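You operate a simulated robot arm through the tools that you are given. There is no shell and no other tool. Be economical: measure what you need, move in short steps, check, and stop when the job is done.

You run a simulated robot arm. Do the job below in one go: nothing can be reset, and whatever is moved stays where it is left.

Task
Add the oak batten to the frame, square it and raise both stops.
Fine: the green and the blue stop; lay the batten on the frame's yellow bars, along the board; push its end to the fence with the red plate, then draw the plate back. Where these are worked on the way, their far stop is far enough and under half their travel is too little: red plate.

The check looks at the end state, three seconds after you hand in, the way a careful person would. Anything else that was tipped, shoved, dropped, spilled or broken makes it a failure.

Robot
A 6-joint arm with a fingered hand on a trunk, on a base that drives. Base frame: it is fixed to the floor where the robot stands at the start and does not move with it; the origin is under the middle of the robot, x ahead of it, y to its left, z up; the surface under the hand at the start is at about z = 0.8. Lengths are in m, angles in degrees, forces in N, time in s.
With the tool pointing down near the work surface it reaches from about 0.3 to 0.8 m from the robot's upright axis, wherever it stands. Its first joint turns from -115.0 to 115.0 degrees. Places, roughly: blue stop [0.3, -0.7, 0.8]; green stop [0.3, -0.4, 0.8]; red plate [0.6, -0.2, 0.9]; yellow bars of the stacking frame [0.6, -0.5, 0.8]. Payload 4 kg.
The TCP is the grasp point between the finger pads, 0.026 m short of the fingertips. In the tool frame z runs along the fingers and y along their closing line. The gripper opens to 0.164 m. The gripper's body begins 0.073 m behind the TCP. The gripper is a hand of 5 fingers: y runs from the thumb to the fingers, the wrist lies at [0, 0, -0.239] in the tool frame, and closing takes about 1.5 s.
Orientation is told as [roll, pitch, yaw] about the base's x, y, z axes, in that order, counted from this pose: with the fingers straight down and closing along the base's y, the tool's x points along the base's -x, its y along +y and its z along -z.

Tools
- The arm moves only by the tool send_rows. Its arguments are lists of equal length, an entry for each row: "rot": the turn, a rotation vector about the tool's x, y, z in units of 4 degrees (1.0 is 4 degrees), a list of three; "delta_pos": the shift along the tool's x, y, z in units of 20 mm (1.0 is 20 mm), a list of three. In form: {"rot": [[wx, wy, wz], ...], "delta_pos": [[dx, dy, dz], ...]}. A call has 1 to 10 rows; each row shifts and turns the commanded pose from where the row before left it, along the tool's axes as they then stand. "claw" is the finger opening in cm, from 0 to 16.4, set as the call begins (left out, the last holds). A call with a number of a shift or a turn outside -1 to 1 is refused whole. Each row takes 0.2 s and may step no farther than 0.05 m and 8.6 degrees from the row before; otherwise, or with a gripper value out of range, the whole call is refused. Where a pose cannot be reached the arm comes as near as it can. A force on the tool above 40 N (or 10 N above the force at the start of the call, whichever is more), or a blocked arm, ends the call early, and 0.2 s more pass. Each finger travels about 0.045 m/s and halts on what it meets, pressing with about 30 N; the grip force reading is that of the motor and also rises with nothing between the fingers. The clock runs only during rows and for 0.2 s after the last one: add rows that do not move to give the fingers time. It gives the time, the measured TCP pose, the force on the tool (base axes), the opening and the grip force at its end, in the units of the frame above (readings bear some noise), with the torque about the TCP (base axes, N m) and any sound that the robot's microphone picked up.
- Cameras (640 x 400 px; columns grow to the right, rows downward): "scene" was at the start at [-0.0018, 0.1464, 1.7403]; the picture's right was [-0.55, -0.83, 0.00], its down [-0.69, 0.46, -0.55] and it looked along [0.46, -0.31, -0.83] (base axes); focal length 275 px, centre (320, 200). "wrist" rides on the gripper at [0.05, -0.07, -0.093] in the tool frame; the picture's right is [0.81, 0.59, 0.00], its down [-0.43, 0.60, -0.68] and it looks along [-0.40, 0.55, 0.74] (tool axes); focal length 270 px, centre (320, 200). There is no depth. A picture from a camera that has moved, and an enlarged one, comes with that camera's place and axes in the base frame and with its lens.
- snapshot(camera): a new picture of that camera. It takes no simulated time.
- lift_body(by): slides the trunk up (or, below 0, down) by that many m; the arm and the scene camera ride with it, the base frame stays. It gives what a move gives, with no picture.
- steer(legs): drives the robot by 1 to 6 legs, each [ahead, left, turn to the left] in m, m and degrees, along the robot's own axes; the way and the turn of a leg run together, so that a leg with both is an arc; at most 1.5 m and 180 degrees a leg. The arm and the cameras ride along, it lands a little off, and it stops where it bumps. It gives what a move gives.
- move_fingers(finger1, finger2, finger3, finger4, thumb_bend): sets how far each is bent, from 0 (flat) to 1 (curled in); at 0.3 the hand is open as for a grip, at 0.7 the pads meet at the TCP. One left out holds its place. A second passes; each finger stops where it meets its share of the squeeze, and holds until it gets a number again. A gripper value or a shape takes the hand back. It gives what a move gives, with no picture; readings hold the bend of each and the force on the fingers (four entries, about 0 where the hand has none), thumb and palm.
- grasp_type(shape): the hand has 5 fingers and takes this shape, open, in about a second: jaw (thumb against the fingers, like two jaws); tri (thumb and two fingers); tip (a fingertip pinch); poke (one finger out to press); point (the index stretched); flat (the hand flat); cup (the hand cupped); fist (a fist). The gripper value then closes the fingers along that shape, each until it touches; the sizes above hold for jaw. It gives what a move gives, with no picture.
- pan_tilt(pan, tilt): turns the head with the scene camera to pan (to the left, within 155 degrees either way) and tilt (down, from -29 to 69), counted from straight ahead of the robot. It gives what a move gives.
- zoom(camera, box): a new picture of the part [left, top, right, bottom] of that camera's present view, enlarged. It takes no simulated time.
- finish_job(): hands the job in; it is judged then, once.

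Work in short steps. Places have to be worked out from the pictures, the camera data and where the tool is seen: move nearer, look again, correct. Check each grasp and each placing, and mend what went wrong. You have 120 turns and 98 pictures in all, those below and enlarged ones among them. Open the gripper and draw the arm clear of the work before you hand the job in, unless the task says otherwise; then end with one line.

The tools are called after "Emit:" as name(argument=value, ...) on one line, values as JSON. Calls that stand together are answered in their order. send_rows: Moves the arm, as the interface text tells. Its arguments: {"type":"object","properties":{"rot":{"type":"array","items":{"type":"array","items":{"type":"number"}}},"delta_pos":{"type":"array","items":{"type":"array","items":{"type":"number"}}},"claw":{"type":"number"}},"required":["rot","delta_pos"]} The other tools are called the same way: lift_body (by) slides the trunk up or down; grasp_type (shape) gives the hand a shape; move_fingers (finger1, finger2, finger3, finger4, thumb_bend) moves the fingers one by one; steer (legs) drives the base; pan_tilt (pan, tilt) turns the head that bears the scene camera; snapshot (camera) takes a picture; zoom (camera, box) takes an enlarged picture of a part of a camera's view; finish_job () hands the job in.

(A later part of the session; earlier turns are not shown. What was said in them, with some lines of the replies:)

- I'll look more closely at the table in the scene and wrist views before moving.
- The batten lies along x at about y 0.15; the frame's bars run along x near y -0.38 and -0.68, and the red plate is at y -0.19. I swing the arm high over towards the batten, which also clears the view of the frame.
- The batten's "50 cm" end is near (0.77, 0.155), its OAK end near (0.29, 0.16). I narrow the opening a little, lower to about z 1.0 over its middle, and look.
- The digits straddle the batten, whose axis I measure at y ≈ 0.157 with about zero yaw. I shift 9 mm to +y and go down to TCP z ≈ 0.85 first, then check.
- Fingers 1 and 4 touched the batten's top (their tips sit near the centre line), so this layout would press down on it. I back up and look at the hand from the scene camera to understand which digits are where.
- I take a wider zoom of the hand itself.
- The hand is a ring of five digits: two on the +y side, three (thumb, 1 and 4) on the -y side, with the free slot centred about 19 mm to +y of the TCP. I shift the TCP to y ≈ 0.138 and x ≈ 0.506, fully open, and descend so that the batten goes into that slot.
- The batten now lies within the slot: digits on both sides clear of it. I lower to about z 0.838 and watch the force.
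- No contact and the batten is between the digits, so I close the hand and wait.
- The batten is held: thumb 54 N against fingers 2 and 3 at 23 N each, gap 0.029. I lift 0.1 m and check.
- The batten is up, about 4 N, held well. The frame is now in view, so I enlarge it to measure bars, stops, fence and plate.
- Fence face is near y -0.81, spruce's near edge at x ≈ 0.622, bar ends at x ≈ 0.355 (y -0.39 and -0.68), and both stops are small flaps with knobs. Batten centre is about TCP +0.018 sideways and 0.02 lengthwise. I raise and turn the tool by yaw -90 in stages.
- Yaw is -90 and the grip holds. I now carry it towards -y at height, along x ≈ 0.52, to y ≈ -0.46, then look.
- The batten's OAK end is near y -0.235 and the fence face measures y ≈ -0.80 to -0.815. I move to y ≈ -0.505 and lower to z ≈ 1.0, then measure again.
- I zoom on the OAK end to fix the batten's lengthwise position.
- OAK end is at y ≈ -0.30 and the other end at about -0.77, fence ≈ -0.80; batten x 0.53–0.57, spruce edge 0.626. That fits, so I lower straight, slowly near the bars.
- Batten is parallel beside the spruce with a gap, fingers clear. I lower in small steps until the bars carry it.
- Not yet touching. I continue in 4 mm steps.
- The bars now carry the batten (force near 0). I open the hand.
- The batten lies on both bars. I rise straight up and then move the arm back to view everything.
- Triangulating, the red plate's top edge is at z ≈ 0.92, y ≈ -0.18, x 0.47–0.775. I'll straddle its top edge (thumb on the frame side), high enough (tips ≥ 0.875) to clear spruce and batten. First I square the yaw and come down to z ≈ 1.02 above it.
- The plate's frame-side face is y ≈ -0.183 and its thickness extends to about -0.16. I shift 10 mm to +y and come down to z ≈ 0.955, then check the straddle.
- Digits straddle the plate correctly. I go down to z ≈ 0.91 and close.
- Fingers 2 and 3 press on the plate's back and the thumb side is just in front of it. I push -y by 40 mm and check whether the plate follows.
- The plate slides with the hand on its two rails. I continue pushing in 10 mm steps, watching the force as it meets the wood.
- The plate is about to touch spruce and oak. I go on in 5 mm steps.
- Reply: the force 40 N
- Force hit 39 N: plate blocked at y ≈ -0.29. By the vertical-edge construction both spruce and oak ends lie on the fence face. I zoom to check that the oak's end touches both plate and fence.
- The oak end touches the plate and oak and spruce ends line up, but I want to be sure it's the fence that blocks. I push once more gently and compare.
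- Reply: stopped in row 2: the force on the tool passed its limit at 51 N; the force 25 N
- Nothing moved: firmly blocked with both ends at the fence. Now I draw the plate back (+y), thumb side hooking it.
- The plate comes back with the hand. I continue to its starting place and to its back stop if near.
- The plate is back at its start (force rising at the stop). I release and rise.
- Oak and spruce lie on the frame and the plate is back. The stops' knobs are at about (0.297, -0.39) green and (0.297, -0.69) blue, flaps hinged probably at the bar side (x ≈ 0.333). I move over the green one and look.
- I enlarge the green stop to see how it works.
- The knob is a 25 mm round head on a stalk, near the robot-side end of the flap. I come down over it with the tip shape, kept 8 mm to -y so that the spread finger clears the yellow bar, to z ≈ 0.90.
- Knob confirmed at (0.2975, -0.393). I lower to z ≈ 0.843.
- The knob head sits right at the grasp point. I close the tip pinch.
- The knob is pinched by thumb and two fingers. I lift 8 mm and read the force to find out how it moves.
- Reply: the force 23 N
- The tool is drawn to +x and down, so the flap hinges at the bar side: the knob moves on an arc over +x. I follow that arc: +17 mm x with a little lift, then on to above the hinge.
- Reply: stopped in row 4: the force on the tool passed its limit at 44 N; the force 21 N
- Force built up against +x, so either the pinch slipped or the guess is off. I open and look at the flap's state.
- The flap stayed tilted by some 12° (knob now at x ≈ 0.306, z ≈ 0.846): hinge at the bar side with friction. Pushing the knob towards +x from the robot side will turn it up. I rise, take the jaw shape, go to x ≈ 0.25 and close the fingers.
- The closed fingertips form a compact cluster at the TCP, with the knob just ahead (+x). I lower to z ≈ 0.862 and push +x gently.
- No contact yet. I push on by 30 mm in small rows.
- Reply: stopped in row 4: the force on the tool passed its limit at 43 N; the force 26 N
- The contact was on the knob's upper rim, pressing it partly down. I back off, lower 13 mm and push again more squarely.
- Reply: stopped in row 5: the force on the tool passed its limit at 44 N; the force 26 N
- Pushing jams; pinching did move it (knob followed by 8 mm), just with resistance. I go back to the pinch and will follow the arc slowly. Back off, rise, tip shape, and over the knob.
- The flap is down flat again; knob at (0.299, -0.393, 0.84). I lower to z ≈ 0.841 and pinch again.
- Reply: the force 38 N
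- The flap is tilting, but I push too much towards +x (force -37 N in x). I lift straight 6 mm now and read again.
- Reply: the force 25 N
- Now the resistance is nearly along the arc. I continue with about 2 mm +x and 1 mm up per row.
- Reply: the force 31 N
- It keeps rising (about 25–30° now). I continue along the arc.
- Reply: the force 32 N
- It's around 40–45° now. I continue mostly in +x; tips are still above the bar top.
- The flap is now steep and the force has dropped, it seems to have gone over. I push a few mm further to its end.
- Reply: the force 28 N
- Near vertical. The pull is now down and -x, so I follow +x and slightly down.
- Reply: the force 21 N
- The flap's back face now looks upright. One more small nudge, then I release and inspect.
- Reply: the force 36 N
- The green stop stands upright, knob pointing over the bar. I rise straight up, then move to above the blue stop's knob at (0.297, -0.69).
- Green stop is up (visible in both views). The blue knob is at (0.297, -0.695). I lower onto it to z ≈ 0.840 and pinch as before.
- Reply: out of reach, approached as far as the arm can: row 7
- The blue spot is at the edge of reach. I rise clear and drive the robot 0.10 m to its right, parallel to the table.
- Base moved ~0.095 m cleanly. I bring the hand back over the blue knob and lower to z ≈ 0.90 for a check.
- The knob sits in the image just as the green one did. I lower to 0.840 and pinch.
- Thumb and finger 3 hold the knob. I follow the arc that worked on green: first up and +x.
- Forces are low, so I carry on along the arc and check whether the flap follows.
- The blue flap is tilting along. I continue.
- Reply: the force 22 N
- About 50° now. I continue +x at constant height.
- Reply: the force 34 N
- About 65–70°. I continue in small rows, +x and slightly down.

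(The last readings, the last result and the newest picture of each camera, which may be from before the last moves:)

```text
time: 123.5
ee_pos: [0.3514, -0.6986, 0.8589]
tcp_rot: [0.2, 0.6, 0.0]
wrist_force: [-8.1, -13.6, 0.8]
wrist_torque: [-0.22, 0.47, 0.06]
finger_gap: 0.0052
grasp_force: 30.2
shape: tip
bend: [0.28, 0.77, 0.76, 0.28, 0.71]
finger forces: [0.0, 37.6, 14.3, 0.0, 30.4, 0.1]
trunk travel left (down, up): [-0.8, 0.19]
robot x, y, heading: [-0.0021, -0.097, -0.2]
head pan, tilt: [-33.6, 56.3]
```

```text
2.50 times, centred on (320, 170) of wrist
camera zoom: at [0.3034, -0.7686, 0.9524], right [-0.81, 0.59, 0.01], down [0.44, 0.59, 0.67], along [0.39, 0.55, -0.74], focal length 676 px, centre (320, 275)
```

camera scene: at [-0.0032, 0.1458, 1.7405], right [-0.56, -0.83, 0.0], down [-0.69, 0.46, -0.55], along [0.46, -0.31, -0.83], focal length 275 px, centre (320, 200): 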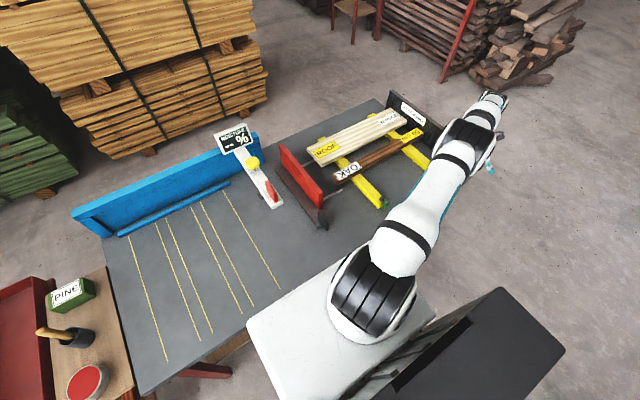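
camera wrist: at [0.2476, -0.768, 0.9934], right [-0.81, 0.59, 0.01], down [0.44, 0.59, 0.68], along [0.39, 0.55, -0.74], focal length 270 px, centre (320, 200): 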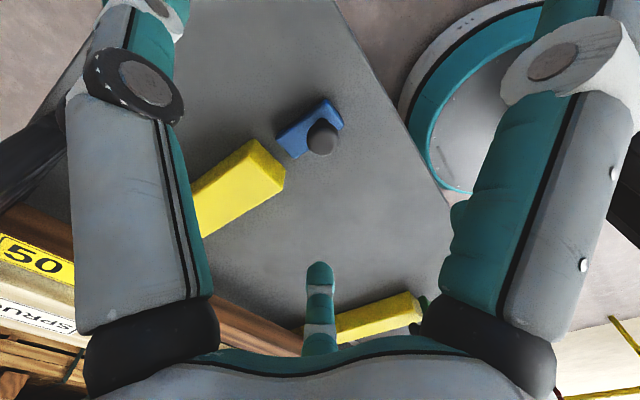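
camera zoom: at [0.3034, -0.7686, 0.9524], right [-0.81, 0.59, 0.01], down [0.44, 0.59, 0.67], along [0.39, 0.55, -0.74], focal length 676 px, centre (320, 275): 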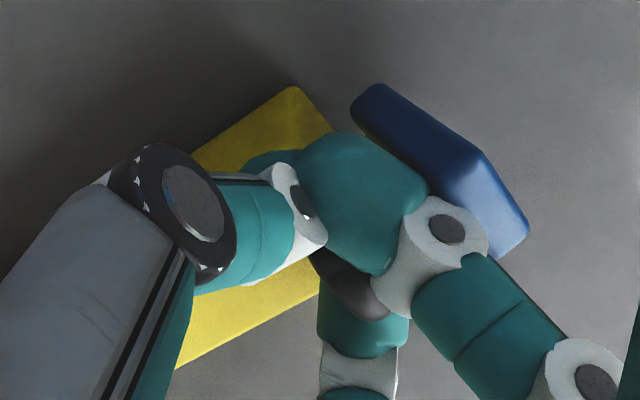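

The knob is sliding in the pinch but finger 2 is hooked at its stalk. I go a little further +x and check.

Emit:
send_rows(rot=[[0, 0, 0], [0, 0, 0], [0, 0, 0], [0, 0, 0], [0, 0, 0], [0, 0, 0]], delta_pos=[[-0.1, 0, 0], [-0.1, 0, 0], [-0.1, 0, 0], [-0.1, 0, 0], [-0.1, 0, 0], [0, 0, 0]])

Emit:
zoom(camera="wrist", box=[220, 90, 420, 250])

```text
time: 125.0
ee_pos: [0.3598, -0.698, 0.8564]
tcp_rot: [0.3, 0.7, -0.1]
wrist_force: [-15.7, -12.0, -0.2]
wrist_torque: [-0.15, 0.78, 0.1]
finger_gap: 0.0048
grasp_force: 30.3
shape: tip
bend: [0.28, 0.77, 0.76, 0.28, 0.71]
finger forces: [0.1, 26.1, 15.6, 0.1, 29.9, 0.0]
trunk travel left (down, up): [-0.8, 0.19]
robot x, y, heading: [-0.0031, -0.0961, -0.0]
head pan, tilt: [-33.6, 56.3]
```

```text
2.50 times, centred on (320, 170) of wrist
camera zoom: at [0.3115, -0.7681, 0.9503], right [-0.81, 0.59, 0.01], down [0.44, 0.59, 0.68], along [0.39, 0.55, -0.74], focal length 676 px, centre (320, 275)
```

zoom: 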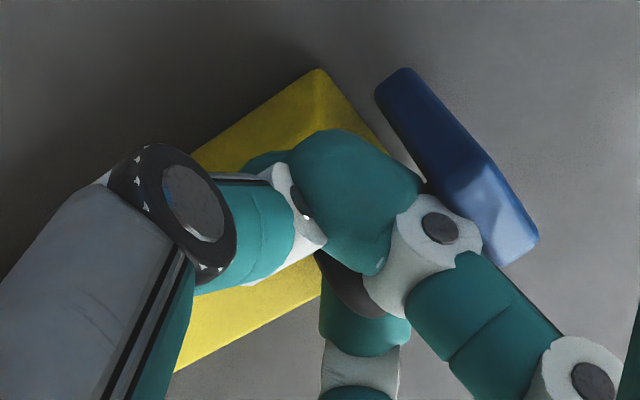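

It still rises (about 75–80°). I push on without a picture until the force shows its end.

Emit:
send_rows(rot=[[0, 0, 0], [0, 0, 0], [0, 0, 0], [0, 0, 0], [0, 0, 0], [0, 0, 0], [0, 0, 0]], delta_pos=[[-0.1, 0, 0], [-0.1, 0, 0], [-0.1, 0, 0], [-0.1, 0, 0], [-0.1, 0, 0], [-0.1, 0, 0], [0, 0, 0]])

Emit:
zoom(camera="wrist", box=[220, 70, 420, 230])

```text
time: 126.5
ee_pos: [0.3781, -0.6971, 0.8614]
tcp_rot: [0.1, 0.4, 0.1]
wrist_force: [5.7, -2.1, 11.1]
wrist_torque: [0.0, 0.14, -0.01]
finger_gap: 0.0059
grasp_force: 29.6
shape: tip
bend: [0.28, 0.78, 0.78, 0.28, 0.73]
finger forces: [0.1, 0.0, 0.0, 0.0, 0.0, 0.0]
trunk travel left (down, up): [-0.8, 0.19]
robot x, y, heading: [-0.0008, -0.0965, -0.2]
head pan, tilt: [-33.6, 56.3]
```

```text
2.50 times, centred on (320, 150) of wrist
camera zoom: at [0.3293, -0.7673, 0.9552], right [-0.81, 0.59, 0.01], down [0.44, 0.6, 0.67], along [0.39, 0.55, -0.74], focal length 676 px, centre (320, 325)
```

zoom: 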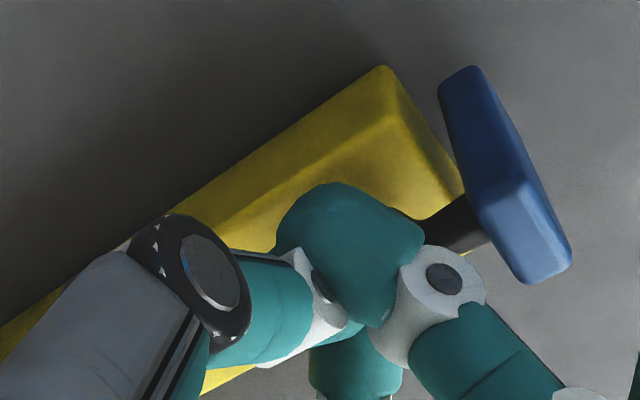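

The fingers slipped past the knob, and the flap stands nearly upright like the green one. I move slightly further +x and up, clear of the knob, without opening.

Emit:
send_rows(rot=[[0, 0, 0], [0, 0, 0], [0, 0, 0], [0, 0, 0], [0, 0, 0], [0, 0, 0], [0, 0, 0], [0, 0, 0]], delta_pos=[[-0.3, 0, -0.1], [-0.3, 0, -0.2], [-0.2, 0, -0.4], [0, 0, -0.8], [0, 0, -1], [0, 0, -1], [0, 0, -1], [0, 0, -0.5]])

Emit:
zoom(camera="wrist", box=[220, 20, 420, 180])

```text
time: 128.3
ee_pos: [0.3916, -0.6983, 0.9575]
tcp_rot: [0.4, 0.7, 0.0]
wrist_force: [0.0, -0.3, 1.1]
wrist_torque: [-0.02, 0.02, 0.02]
finger_gap: 0.0059
grasp_force: 29.5
shape: tip
bend: [0.28, 0.77, 0.78, 0.28, 0.73]
finger forces: [0.1, 0.1, 0.0, 0.0, 0.1, 0.0]
trunk travel left (down, up): [-0.8, 0.19]
robot x, y, heading: [-0.0003, -0.0963, -0.1]
head pan, tilt: [-33.6, 56.3]
```

```text
2.50 times, centred on (320, 100) of wrist
camera zoom: at [0.3433, -0.7677, 1.051], right [-0.81, 0.59, 0.01], down [0.44, 0.59, 0.67], along [0.39, 0.55, -0.74], focal length 676 px, centre (320, 450)
```

zoom: 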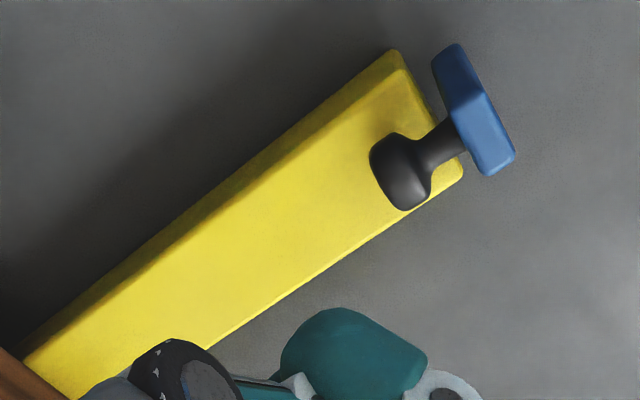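

Blue stands up. To make sure both reach their end, I'll press each flap's back gently towards +x with the closed hand. I move to x ≈ 0.275 behind blue, in jaw shape closed.

Emit:
send_rows(rot=[[0, 0, 0], [0, 0, 0], [0, 0, 0], [0, 0, 0], [0, 0, 0], [0, 0, 0], [0, 0, 0]], delta_pos=[[0.9, 0, 0], [0.9, 0, 0], [0.9, 0, 0], [0.9, 0, 0], [0.9, 0, 0], [0.9, 0, 0], [0.5, 0.2, 0]])

Emit:
grasp_type(shape="jaw")

Emit:
send_rows(rot=[[0, 0, 0], [0, 0, 0], [0, 0, 0], [0, 0, 0], [0, 0, 0], [0, 0, 0], [0, 0, 0], [0, 0, 0], [0, 0, 0], [0, 0, 0]], delta_pos=[[0, 0, 0], [0, 0, 0], [0, 0, 0], [0, 0, 0], [0, 0, 0], [0, 0, 0], [0, 0, 0], [0, 0, 0], [0, 0, 0], [0, 0, 0]], claw=0)

Emit:
send_rows(rot=[[0, 0, 0], [0, 0, 0], [0, 0, 0], [0, 0, 0], [0, 0, 0], [0, 0, 0], [0, 0, 0]], delta_pos=[[0, 0, 1], [0, 0, 1], [0, 0, 1], [0, 0, 1], [0, 0, 0.9], [-0.4, 0, 0], [-0.3, 0, 0]])

```text
time: 129.9
ee_pos: [0.2737, -0.6946, 0.9607]
tcp_rot: [0.1, 0.7, 0.0]
wrist_force: [-0.2, 0.2, 0.2]
wrist_torque: [0.01, 0.0, 0.01]
finger_gap: 0.0059
grasp_force: 30.1
shape: tip
bend: [0.28, 0.77, 0.78, 0.28, 0.73]
finger forces: [0.1, 0.0, 0.1, 0.1, 0.0, 0.0]
trunk travel left (down, up): [-0.8, 0.19]
robot x, y, heading: [-0.0005, -0.0989, -0.5]
head pan, tilt: [-33.6, 56.3]
```

```text
time: 130.8
ee_pos: [0.2734, -0.6946, 0.9596]
tcp_rot: [0.3, 0.7, 0.0]
wrist_force: [0.7, 0.6, 0.1]
wrist_torque: [-0.01, -0.03, -0.02]
finger_gap: 0.1639
grasp_force: 0.0
shape: jaw
bend: [0.3, 0.3, 0.3, 0.3, 0.3]
finger forces: [0.0, 0.1, 0.0, 0.0, 0.0, 0.1]
trunk travel left (down, up): [-0.8, 0.19]
robot x, y, heading: [-0.0026, -0.0939, -0.3]
head pan, tilt: [-33.6, 56.3]
```

```text
time: 133.1
ee_pos: [0.274, -0.694, 0.9582]
tcp_rot: [0.2, 0.7, -0.1]
wrist_force: [-0.2, -0.2, 0.2]
wrist_torque: [-0.01, -0.01, -0.03]
finger_gap: 0.0
grasp_force: 15.5
shape: jaw
bend: [0.7, 0.7, 0.7, 0.7, 0.7]
finger forces: [0.0, 0.0, 0.0, 0.0, 0.0, 0.1]
trunk travel left (down, up): [-0.8, 0.19]
robot x, y, heading: [-0.0018, -0.0966, -0.3]
head pan, tilt: [-33.6, 56.3]
```

```text
time: 134.7
ee_pos: [0.2846, -0.6938, 0.861]
tcp_rot: [0.2, 0.8, -0.2]
wrist_force: [-0.1, 0.0, 0.0]
wrist_torque: [-0.02, 0.0, -0.01]
finger_gap: 0.0
grasp_force: 30.1
shape: jaw
bend: [0.7, 0.7, 0.7, 0.7, 0.7]
finger forces: [0.0, 0.1, 0.1, 0.0, 0.0, 0.0]
trunk travel left (down, up): [-0.8, 0.19]
robot x, y, heading: [-0.001, -0.0975, -0.3]
head pan, tilt: [-33.6, 56.3]
```

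Behind the flap, no contact yet. I press +x in 2.5 mm rows and watch for the stop.

Emit:
send_rows(rot=[[0, 0, 0], [0, 0, 0], [0, 0, 0], [0, 0, 0], [0, 0, 0], [0, 0, 0]], delta_pos=[[-0.12, 0, 0], [-0.12, 0, 0], [-0.12, 0, 0], [-0.12, 0, 0], [-0.12, 0, 0], [0, 0, 0]])

Emit:
send_rows(rot=[[0, 0, 0], [0, 0, 0], [0, 0, 0], [0, 0, 0], [0, 0, 0], [0, 0, 0]], delta_pos=[[-0.12, 0, 0], [-0.12, 0, 0], [-0.12, 0, 0], [-0.12, 0, 0], [-0.12, 0, 0], [0, 0, 0]])

```text
time: 136.1
ee_pos: [0.2981, -0.6932, 0.8611]
tcp_rot: [0.3, 0.7, 0.0]
wrist_force: [0.3, 0.5, -0.3]
wrist_torque: [0.01, -0.02, 0.0]
finger_gap: 0.0
grasp_force: 30.0
shape: jaw
bend: [0.7, 0.7, 0.7, 0.7, 0.7]
finger forces: [0.1, 0.0, 0.1, 0.0, 0.1, 0.0]
trunk travel left (down, up): [-0.8, 0.19]
robot x, y, heading: [-0.0031, -0.0999, -0.0]
head pan, tilt: [-33.6, 56.3]
```

```text
time: 137.4
ee_pos: [0.31, -0.6922, 0.8609]
tcp_rot: [0.2, 0.7, 0.0]
wrist_force: [-1.0, 0.2, -0.5]
wrist_torque: [-0.01, 0.01, -0.01]
finger_gap: 0.0001
grasp_force: 29.9
shape: jaw
bend: [0.7, 0.7, 0.7, 0.7, 0.7]
finger forces: [0.0, 0.0, 0.1, 0.0, 0.0, 0.0]
trunk travel left (down, up): [-0.8, 0.19]
robot x, y, heading: [-0.0021, -0.0971, -0.1]
head pan, tilt: [-33.6, 56.3]
```

No contact at x 0.31; I look to see where the fingertips are relative to the flap.

Emit:
zoom(camera="wrist", box=[220, 70, 420, 230])

```text
2.50 times, centred on (320, 150) of wrist
camera zoom: at [0.2611, -0.7628, 0.9541], right [-0.81, 0.59, 0.01], down [0.44, 0.59, 0.67], along [0.39, 0.55, -0.74], focal length 676 px, centre (320, 325)
```

zoom: 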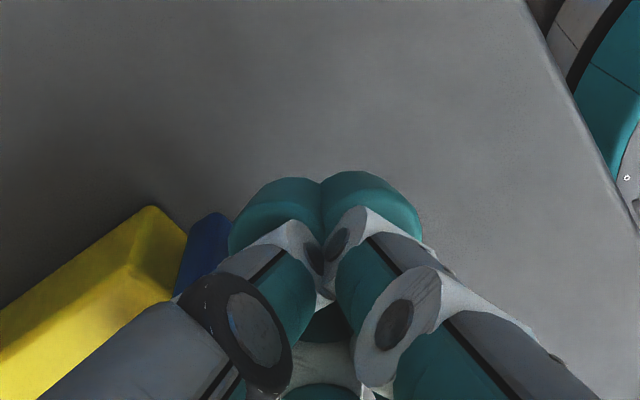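

The flap is just ahead of the fingertips. I continue pressing in small rows.

Emit:
send_rows(rot=[[0, 0, 0], [0, 0, 0], [0, 0, 0], [0, 0, 0]], delta_pos=[[-0.12, 0, 0.1], [-0.12, 0, 0.1], [-0.1, 0, 0], [0, 0, 0]])

Emit:
send_rows(rot=[[0, 0, 0], [0, 0, 0], [0, 0, 0]], delta_pos=[[-0.12, 0, 0], [-0.1, 0, 0], [0, 0, 0]])

```text
time: 138.4
ee_pos: [0.3138, -0.6933, 0.8578]
tcp_rot: [0.1, 0.5, -0.2]
wrist_force: [-20.5, -2.8, 12.8]
wrist_torque: [-0.05, -0.32, -0.14]
finger_gap: 0.0
grasp_force: 29.6
shape: jaw
bend: [0.7, 0.7, 0.7, 0.7, 0.7]
finger forces: [0.1, 0.0, 0.1, 25.4, 0.0, 0.0]
trunk travel left (down, up): [-0.8, 0.19]
robot x, y, heading: [-0.0041, -0.0953, -0.0]
head pan, tilt: [-33.6, 56.3]
```

```text
time: 139.2
ee_pos: [0.3142, -0.6941, 0.8584]
tcp_rot: [0.2, 0.6, -0.3]
wrist_force: [-36.1, -6.4, 13.3]
wrist_torque: [-0.05, -0.33, -0.28]
finger_gap: 0.0
grasp_force: 29.7
shape: jaw
bend: [0.7, 0.7, 0.7, 0.7, 0.7]
finger forces: [0.0, 0.1, 0.0, 39.9, 0.0, 0.0]
trunk travel left (down, up): [-0.8, 0.19]
robot x, y, heading: [-0.0035, -0.0967, -0.3]
head pan, tilt: [-33.6, 56.3]
```

36 N with no movement: blue is at its end stop. I do the same check on green: back off, rise, move to y -0.393, lower and press.

Emit:
send_rows(rot=[[0, 0, 0], [0, 0, 0], [0, 0, 0], [0, 0, 0], [0, 0, 0], [0, 0, 0], [0, 0, 0], [0, 0, 0], [0, 0, 0], [0, 0, 0]], delta_pos=[[0.8, 0, 0], [0.7, 0, 0], [0, 0, -1], [0, 0, -1], [0, 0, -1], [0, 0, -1], [0, 0, -1], [0, 1, 0], [0, 1, 0], [0, 1, 0]])

Emit:
send_rows(rot=[[0, 0, 0], [0, 0, 0], [0, 0, 0], [0, 0, 0], [0, 0, 0], [0, 0, 0], [0, 0, 0], [0, 0, 0], [0, 0, 0], [0, 0, 0]], delta_pos=[[0, 1, 0], [0, 1, 0], [0, 1, 0], [0, 1, 0], [0, 1, 0], [0, 1, 0], [0, 1, 0], [0, 1, 0], [0, 1, 0], [0, 1, 0]])

Emit:
send_rows(rot=[[0, 0, 0], [0, 0, 0], [0, 0, 0]], delta_pos=[[0, 1, 0], [0, 1, 0], [0, 0, 0]])

Emit:
snapshot(camera="wrist")

```text
time: 141.4
ee_pos: [0.292, -0.6312, 0.956]
tcp_rot: [0.2, 0.7, 0.0]
wrist_force: [0.8, -0.1, 0.6]
wrist_torque: [-0.03, 0.0, -0.04]
finger_gap: 0.0
grasp_force: 30.4
shape: jaw
bend: [0.7, 0.7, 0.7, 0.7, 0.7]
finger forces: [0.0, 0.0, 0.0, 0.1, 0.1, 0.1]
trunk travel left (down, up): [-0.8, 0.19]
robot x, y, heading: [-0.0002, -0.098, -0.2]
head pan, tilt: [-33.6, 56.3]
```

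```text
time: 143.7
ee_pos: [0.2923, -0.4325, 0.9576]
tcp_rot: [0.3, 0.7, 0.0]
wrist_force: [-0.2, 1.3, 1.2]
wrist_torque: [-0.01, 0.02, -0.02]
finger_gap: 0.0001
grasp_force: 29.8
shape: jaw
bend: [0.7, 0.7, 0.7, 0.7, 0.7]
finger forces: [0.1, 0.0, 0.0, 0.0, 0.1, 0.0]
trunk travel left (down, up): [-0.8, 0.19]
robot x, y, heading: [-0.0011, -0.0966, -0.4]
head pan, tilt: [-33.6, 56.3]
```

```text
time: 144.4
ee_pos: [0.2921, -0.3912, 0.9577]
tcp_rot: [0.3, 0.8, -0.2]
wrist_force: [0.5, 0.0, -0.7]
wrist_torque: [0.03, 0.02, 0.0]
finger_gap: 0.0
grasp_force: 30.3
shape: jaw
bend: [0.7, 0.7, 0.7, 0.7, 0.7]
finger forces: [0.1, 0.0, 0.1, 0.0, 0.0, 0.1]
trunk travel left (down, up): [-0.8, 0.19]
robot x, y, heading: [-0.0032, -0.1022, -0.4]
head pan, tilt: [-33.6, 56.3]
```

```text
6 pictures are left
camera wrist: at [0.2433, -0.4623, 1.0514], right [-0.81, 0.59, 0.01], down [0.44, 0.59, 0.67], along [0.39, 0.55, -0.74], focal length 270 px, centre (320, 200)
```

wrist: 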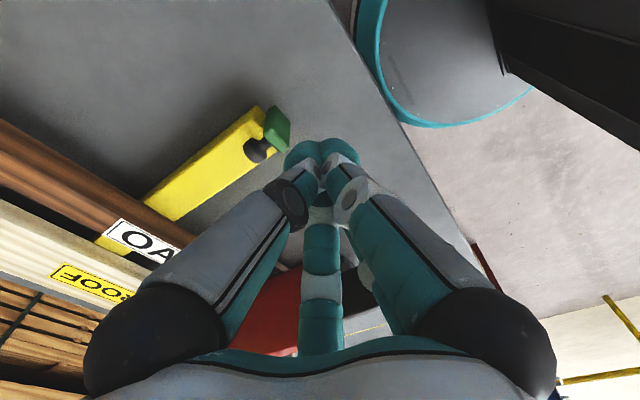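

Green still stands. I lower behind it (x ≈ 0.274, z ≈ 0.858) and press towards +x.

Emit:
send_rows(rot=[[0, 0, 0], [0, 0, 0], [0, 0, 0], [0, 0, 0], [0, 0, 0], [0, 0, 0], [0, 0, 0], [0, 0, 0], [0, 0, 0]], delta_pos=[[0.9, 0, 0], [0, 0, 1], [0, 0, 1], [0, 0, 1], [0, 0, 1], [0, 0, 0.95], [-0.5, 0, 0], [-0.5, 0, 0], [-0.4, 0, 0]])

Emit:
send_rows(rot=[[0, 0, 0], [0, 0, 0], [0, 0, 0], [0, 0, 0], [0, 0, 0]], delta_pos=[[-0.12, 0, 0], [-0.12, 0, 0], [-0.12, 0, 0], [-0.1, 0, 0], [0, 0, 0]])

```text
time: 146.4
ee_pos: [0.302, -0.3937, 0.8586]
tcp_rot: [0.1, 0.7, 0.0]
wrist_force: [0.2, -0.1, -0.2]
wrist_torque: [-0.01, 0.0, -0.02]
finger_gap: 0.0001
grasp_force: 29.5
shape: jaw
bend: [0.7, 0.7, 0.7, 0.7, 0.7]
finger forces: [0.1, 0.1, 0.0, 0.1, 0.0, 0.0]
trunk travel left (down, up): [-0.8, 0.19]
robot x, y, heading: [-0.0016, -0.0968, -0.3]
head pan, tilt: [-33.6, 56.3]
```

```text
time: 147.7
ee_pos: [0.3109, -0.3938, 0.8601]
tcp_rot: [0.3, 0.6, 0.0]
wrist_force: [0.2, 0.4, 0.5]
wrist_torque: [0.0, 0.0, 0.0]
finger_gap: 0.0003
grasp_force: 30.3
shape: jaw
bend: [0.7, 0.7, 0.7, 0.7, 0.7]
finger forces: [0.0, 0.0, 0.0, 0.0, 0.0, 0.0]
trunk travel left (down, up): [-0.8, 0.19]
robot x, y, heading: [-0.0018, -0.0971, -0.5]
head pan, tilt: [-33.6, 56.3]
```

Emit:
send_rows(rot=[[0, 0, 0], [0, 0, 0], [0, 0, 0], [0, 0, 0]], delta_pos=[[-0.12, 0, 0], [-0.12, 0, 0], [-0.1, 0, 0], [0, 0, 0]])

```text
time: 148.7
ee_pos: [0.3138, -0.3921, 0.8582]
tcp_rot: [0.4, 0.7, -0.3]
wrist_force: [-24.5, -4.8, 1.3]
wrist_torque: [0.04, -0.02, -0.13]
finger_gap: 0.0001
grasp_force: 29.8
shape: jaw
bend: [0.7, 0.7, 0.7, 0.7, 0.7]
finger forces: [0.1, 0.0, 0.0, 24.1, 0.0, 0.0]
trunk travel left (down, up): [-0.8, 0.19]
robot x, y, heading: [-0.0027, -0.0976, -0.2]
head pan, tilt: [-33.6, 56.3]
```

Green stops at the same x (0.314) with 24 N: both flaps are at their end. I back off, rise, open the hand and swing clear to check the whole scene.

Emit:
send_rows(rot=[[0, 0, 0], [0, 0, 0], [0, 0, 0], [0, 0, 0], [0, 0, 0], [0, 0, 0], [0, 0, 0], [0, 0, 0], [0, 0, 0], [0, 0, 0]], delta_pos=[[0.8, 0, 0], [0.7, 0, 0], [0, 0, -1], [0, 0, -1], [0, 0, -1], [0, 0, -1], [0, 0, -1], [0, 0, -1], [0, 0, -1], [0, 0, -1]])

Emit:
send_rows(rot=[[0, 0, 0], [0, 0, 0], [0, 0, 0], [0, 0, 0], [0, 0, 0], [0, 0, 0], [0, 0, 0], [0, 0, 0], [0, 0, 0], [0, 0, 0]], delta_pos=[[0, 0, -1], [0, 0, -1], [0, 0, -1], [0, 0, -1], [0, 0, -1], [0, 0, -1], [-1, 1, 0], [-1, 1, 0], [-1, 1, 0], [-1, 1, 0]], claw=16.4)

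Emit:
send_rows(rot=[[0, 0, 0], [0, 0, 0], [0, 0, 0], [0, 0, 0], [0, 0, 0], [0, 0, 0], [0, 0, 0], [0, 0, 0], [0, 0, 0], [0, 0, 0]], delta_pos=[[0, 1, 0], [0, 1, 0], [0, 1, 0], [0, 1, 0], [0, 1, 0], [0, 1, 0], [0, 1, 0], [0, 1, 0], [0, 1, 0], [0, 1, 0]])

Emit:
send_rows(rot=[[0, 0, 0], [0, 0, 0], [0, 0, 0], [0, 0, 0], [0, 0, 0], [0, 0, 0], [0, 0, 0], [0, 0, 0], [0, 0, 0], [0, 0, 0]], delta_pos=[[0, 1, 0], [0, 1, 0], [0, 1, 0], [0, 1, 0], [0, 1, 0], [0, 1, 0], [0, 1, 0], [0, 1, 0], [0, 1, 0], [0, 1, 0]])

Emit:
snapshot(camera="scene")

```text
time: 150.8
ee_pos: [0.2885, -0.3939, 1.0184]
tcp_rot: [0.2, 0.7, 0.0]
wrist_force: [-0.1, -0.2, 0.4]
wrist_torque: [-0.02, -0.01, 0.0]
finger_gap: 0.0
grasp_force: 29.8
shape: jaw
bend: [0.7, 0.7, 0.7, 0.7, 0.7]
finger forces: [0.1, 0.1, 0.0, 0.0, 0.0, 0.1]
trunk travel left (down, up): [-0.8, 0.19]
robot x, y, heading: [0.0013, -0.0963, 0.1]
head pan, tilt: [-33.6, 56.3]
```

```text
time: 153.1
ee_pos: [0.3701, -0.314, 1.1379]
tcp_rot: [0.3, 0.8, -0.1]
wrist_force: [1.0, 0.5, 0.1]
wrist_torque: [0.04, 0.03, -0.04]
finger_gap: 0.164
grasp_force: 0.0
shape: jaw
bend: [0.3, 0.3, 0.3, 0.3, 0.3]
finger forces: [0.0, 0.0, 0.0, 0.0, 0.0, 0.1]
trunk travel left (down, up): [-0.8, 0.19]
robot x, y, heading: [-0.0028, -0.0984, -0.1]
head pan, tilt: [-33.6, 56.3]
```

```text
time: 155.2
ee_pos: [0.3714, -0.1137, 1.1391]
tcp_rot: [0.3, 0.7, -0.1]
wrist_force: [1.4, -0.4, -0.4]
wrist_torque: [-0.01, -0.02, -0.01]
finger_gap: 0.1642
grasp_force: 0.1
shape: jaw
bend: [0.3, 0.3, 0.3, 0.3, 0.3]
finger forces: [0.1, 0.0, 0.0, 0.0, 0.1, 0.0]
trunk travel left (down, up): [-0.8, 0.19]
robot x, y, heading: [-0.0001, -0.0981, -0.2]
head pan, tilt: [-33.6, 56.3]
```

```text
time: 157.4
ee_pos: [0.3715, 0.0857, 1.1399]
tcp_rot: [0.2, 0.8, 0.0]
wrist_force: [0.1, -0.7, 0.2]
wrist_torque: [-0.02, 0.02, 0.02]
finger_gap: 0.1639
grasp_force: 0.1
shape: jaw
bend: [0.3, 0.3, 0.3, 0.3, 0.3]
finger forces: [0.0, 0.0, 0.0, 0.0, 0.0, 0.0]
trunk travel left (down, up): [-0.8, 0.19]
robot x, y, heading: [-0.001, -0.0996, -0.3]
head pan, tilt: [-33.6, 56.3]
```

```text
5 pictures are left
camera scene: at [-0.0036, 0.0493, 1.7403], right [-0.56, -0.83, 0.0], down [-0.69, 0.46, -0.55], along [0.46, -0.31, -0.83], focal length 275 px, centre (320, 200)
```

scene: 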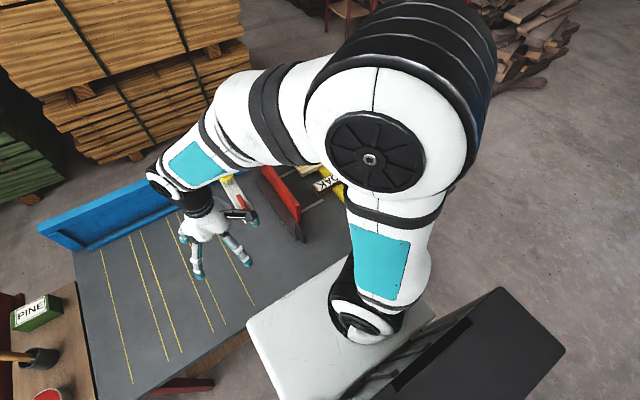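

The elbow hides the frame. I reach out and lower over the now empty table area (as during the first lift) to get a clear view.

Emit:
send_rows(rot=[[0, 0, 0], [0, 0, 0], [0, 0, 0], [0, 0, 0], [0, 0, 0], [0, 0, 0], [0, 0, 0], [0, 0, 0], [0, 0, 0], [0, 0, 0]], delta_pos=[[0, 1, 0], [0, 1, 0], [0, 1, 0], [-1, 1, 0], [-1, 1, 1], [-1, 0, 1], [-1, 0, 1], [-1, 0, 1], [0, 0, 1], [0, 0, 1]])

Emit:
send_rows(rot=[[0, 0, 0], [0, 0, 0], [0, 0, 0], [0, 0, 0]], delta_pos=[[0, 0, 1], [0, 0, 1], [0, 0, 1], [0, 0, 1]])

Emit:
zoom(camera="scene", box=[260, 70, 440, 200])

```text
time: 159.7
ee_pos: [0.4706, 0.1878, 1.0202]
tcp_rot: [0.3, 0.7, 0.0]
wrist_force: [0.0, -0.7, 0.3]
wrist_torque: [0.0, 0.0, 0.01]
finger_gap: 0.164
grasp_force: 0.1
shape: jaw
bend: [0.3, 0.3, 0.3, 0.3, 0.3]
finger forces: [0.0, 0.1, 0.1, 0.1, 0.0, 0.0]
trunk travel left (down, up): [-0.8, 0.19]
robot x, y, heading: [-0.0039, -0.0984, -0.4]
head pan, tilt: [-33.6, 56.3]
```

```text
time: 160.7
ee_pos: [0.4694, 0.187, 0.9397]
tcp_rot: [0.3, 0.7, -0.1]
wrist_force: [0.4, -0.7, -0.7]
wrist_torque: [-0.01, 0.03, 0.0]
finger_gap: 0.164
grasp_force: 0.1
shape: jaw
bend: [0.3, 0.3, 0.3, 0.3, 0.3]
finger forces: [0.0, 0.0, 0.0, 0.0, 0.1, 0.0]
trunk travel left (down, up): [-0.8, 0.19]
robot x, y, heading: [-0.001, -0.0976, -0.4]
head pan, tilt: [-33.6, 56.3]
```

```text
3.08 times, centred on (350, 135) of scene
camera zoom: at [-0.0033, 0.049, 1.7403], right [-0.56, -0.83, 0.0], down [-0.69, 0.46, -0.55], along [0.46, -0.31, -0.83], focal length 846 px, centre (228, 400)
```

zoom: 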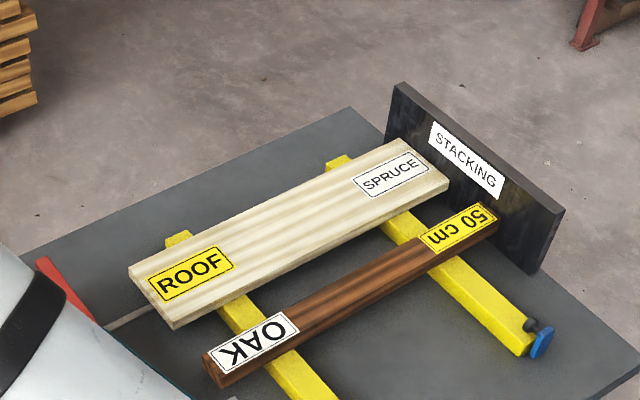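

Batten beside the spruce, blue stop up. I check the fence end closely, and the green stop and plate.

Emit:
zoom(camera="scene", box=[375, 90, 455, 170])

Emit:
snapshot(camera="scene")

```text
5.00 times, centred on (415, 130) of scene
camera zoom: at [-0.0033, 0.049, 1.7403], right [-0.56, -0.83, 0.0], down [-0.69, 0.46, -0.55], along [0.46, -0.31, -0.83], focal length 1375 px, centre (-155, 550)
```

zoom: 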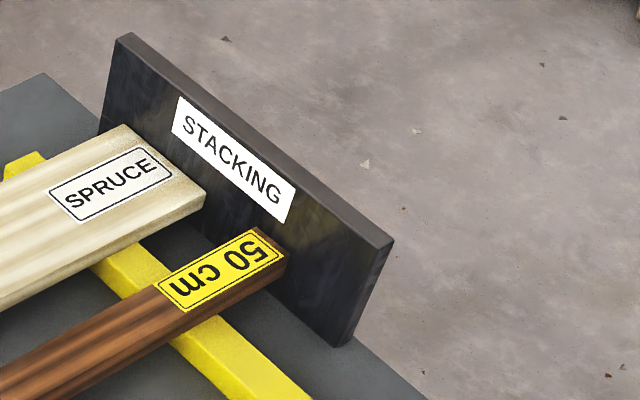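

```text
2 pictures are left
camera scene: at [-0.0033, 0.049, 1.7403], right [-0.56, -0.83, 0.0], down [-0.69, 0.46, -0.55], along [0.46, -0.31, -0.83], focal length 275 px, centre (320, 200)
```

scene: 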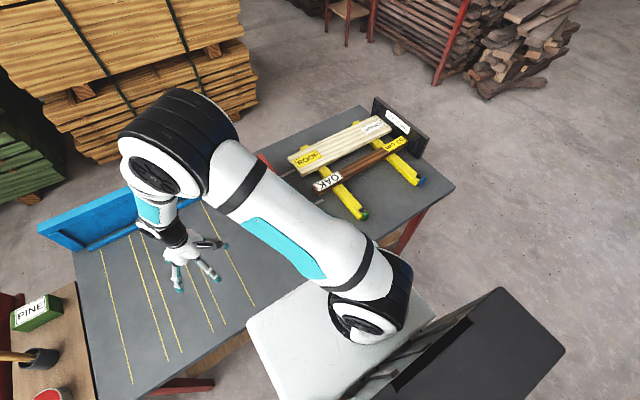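

Oak and spruce ends lie flush on the fence, the batten rests on both bars parallel to the board, both stops are up, the plate is back, and the meter and everything else are untouched. The hand is open and clear, so I hand in.

Emit:
finish_job()

```text
The job is handed in.
```

The oak batten lies on the yellow bars along the spruce board, pushed to the fence with the red plate. The plate is drawn back, the green and blue stops are both raised to their end stops, and the job is handed in.
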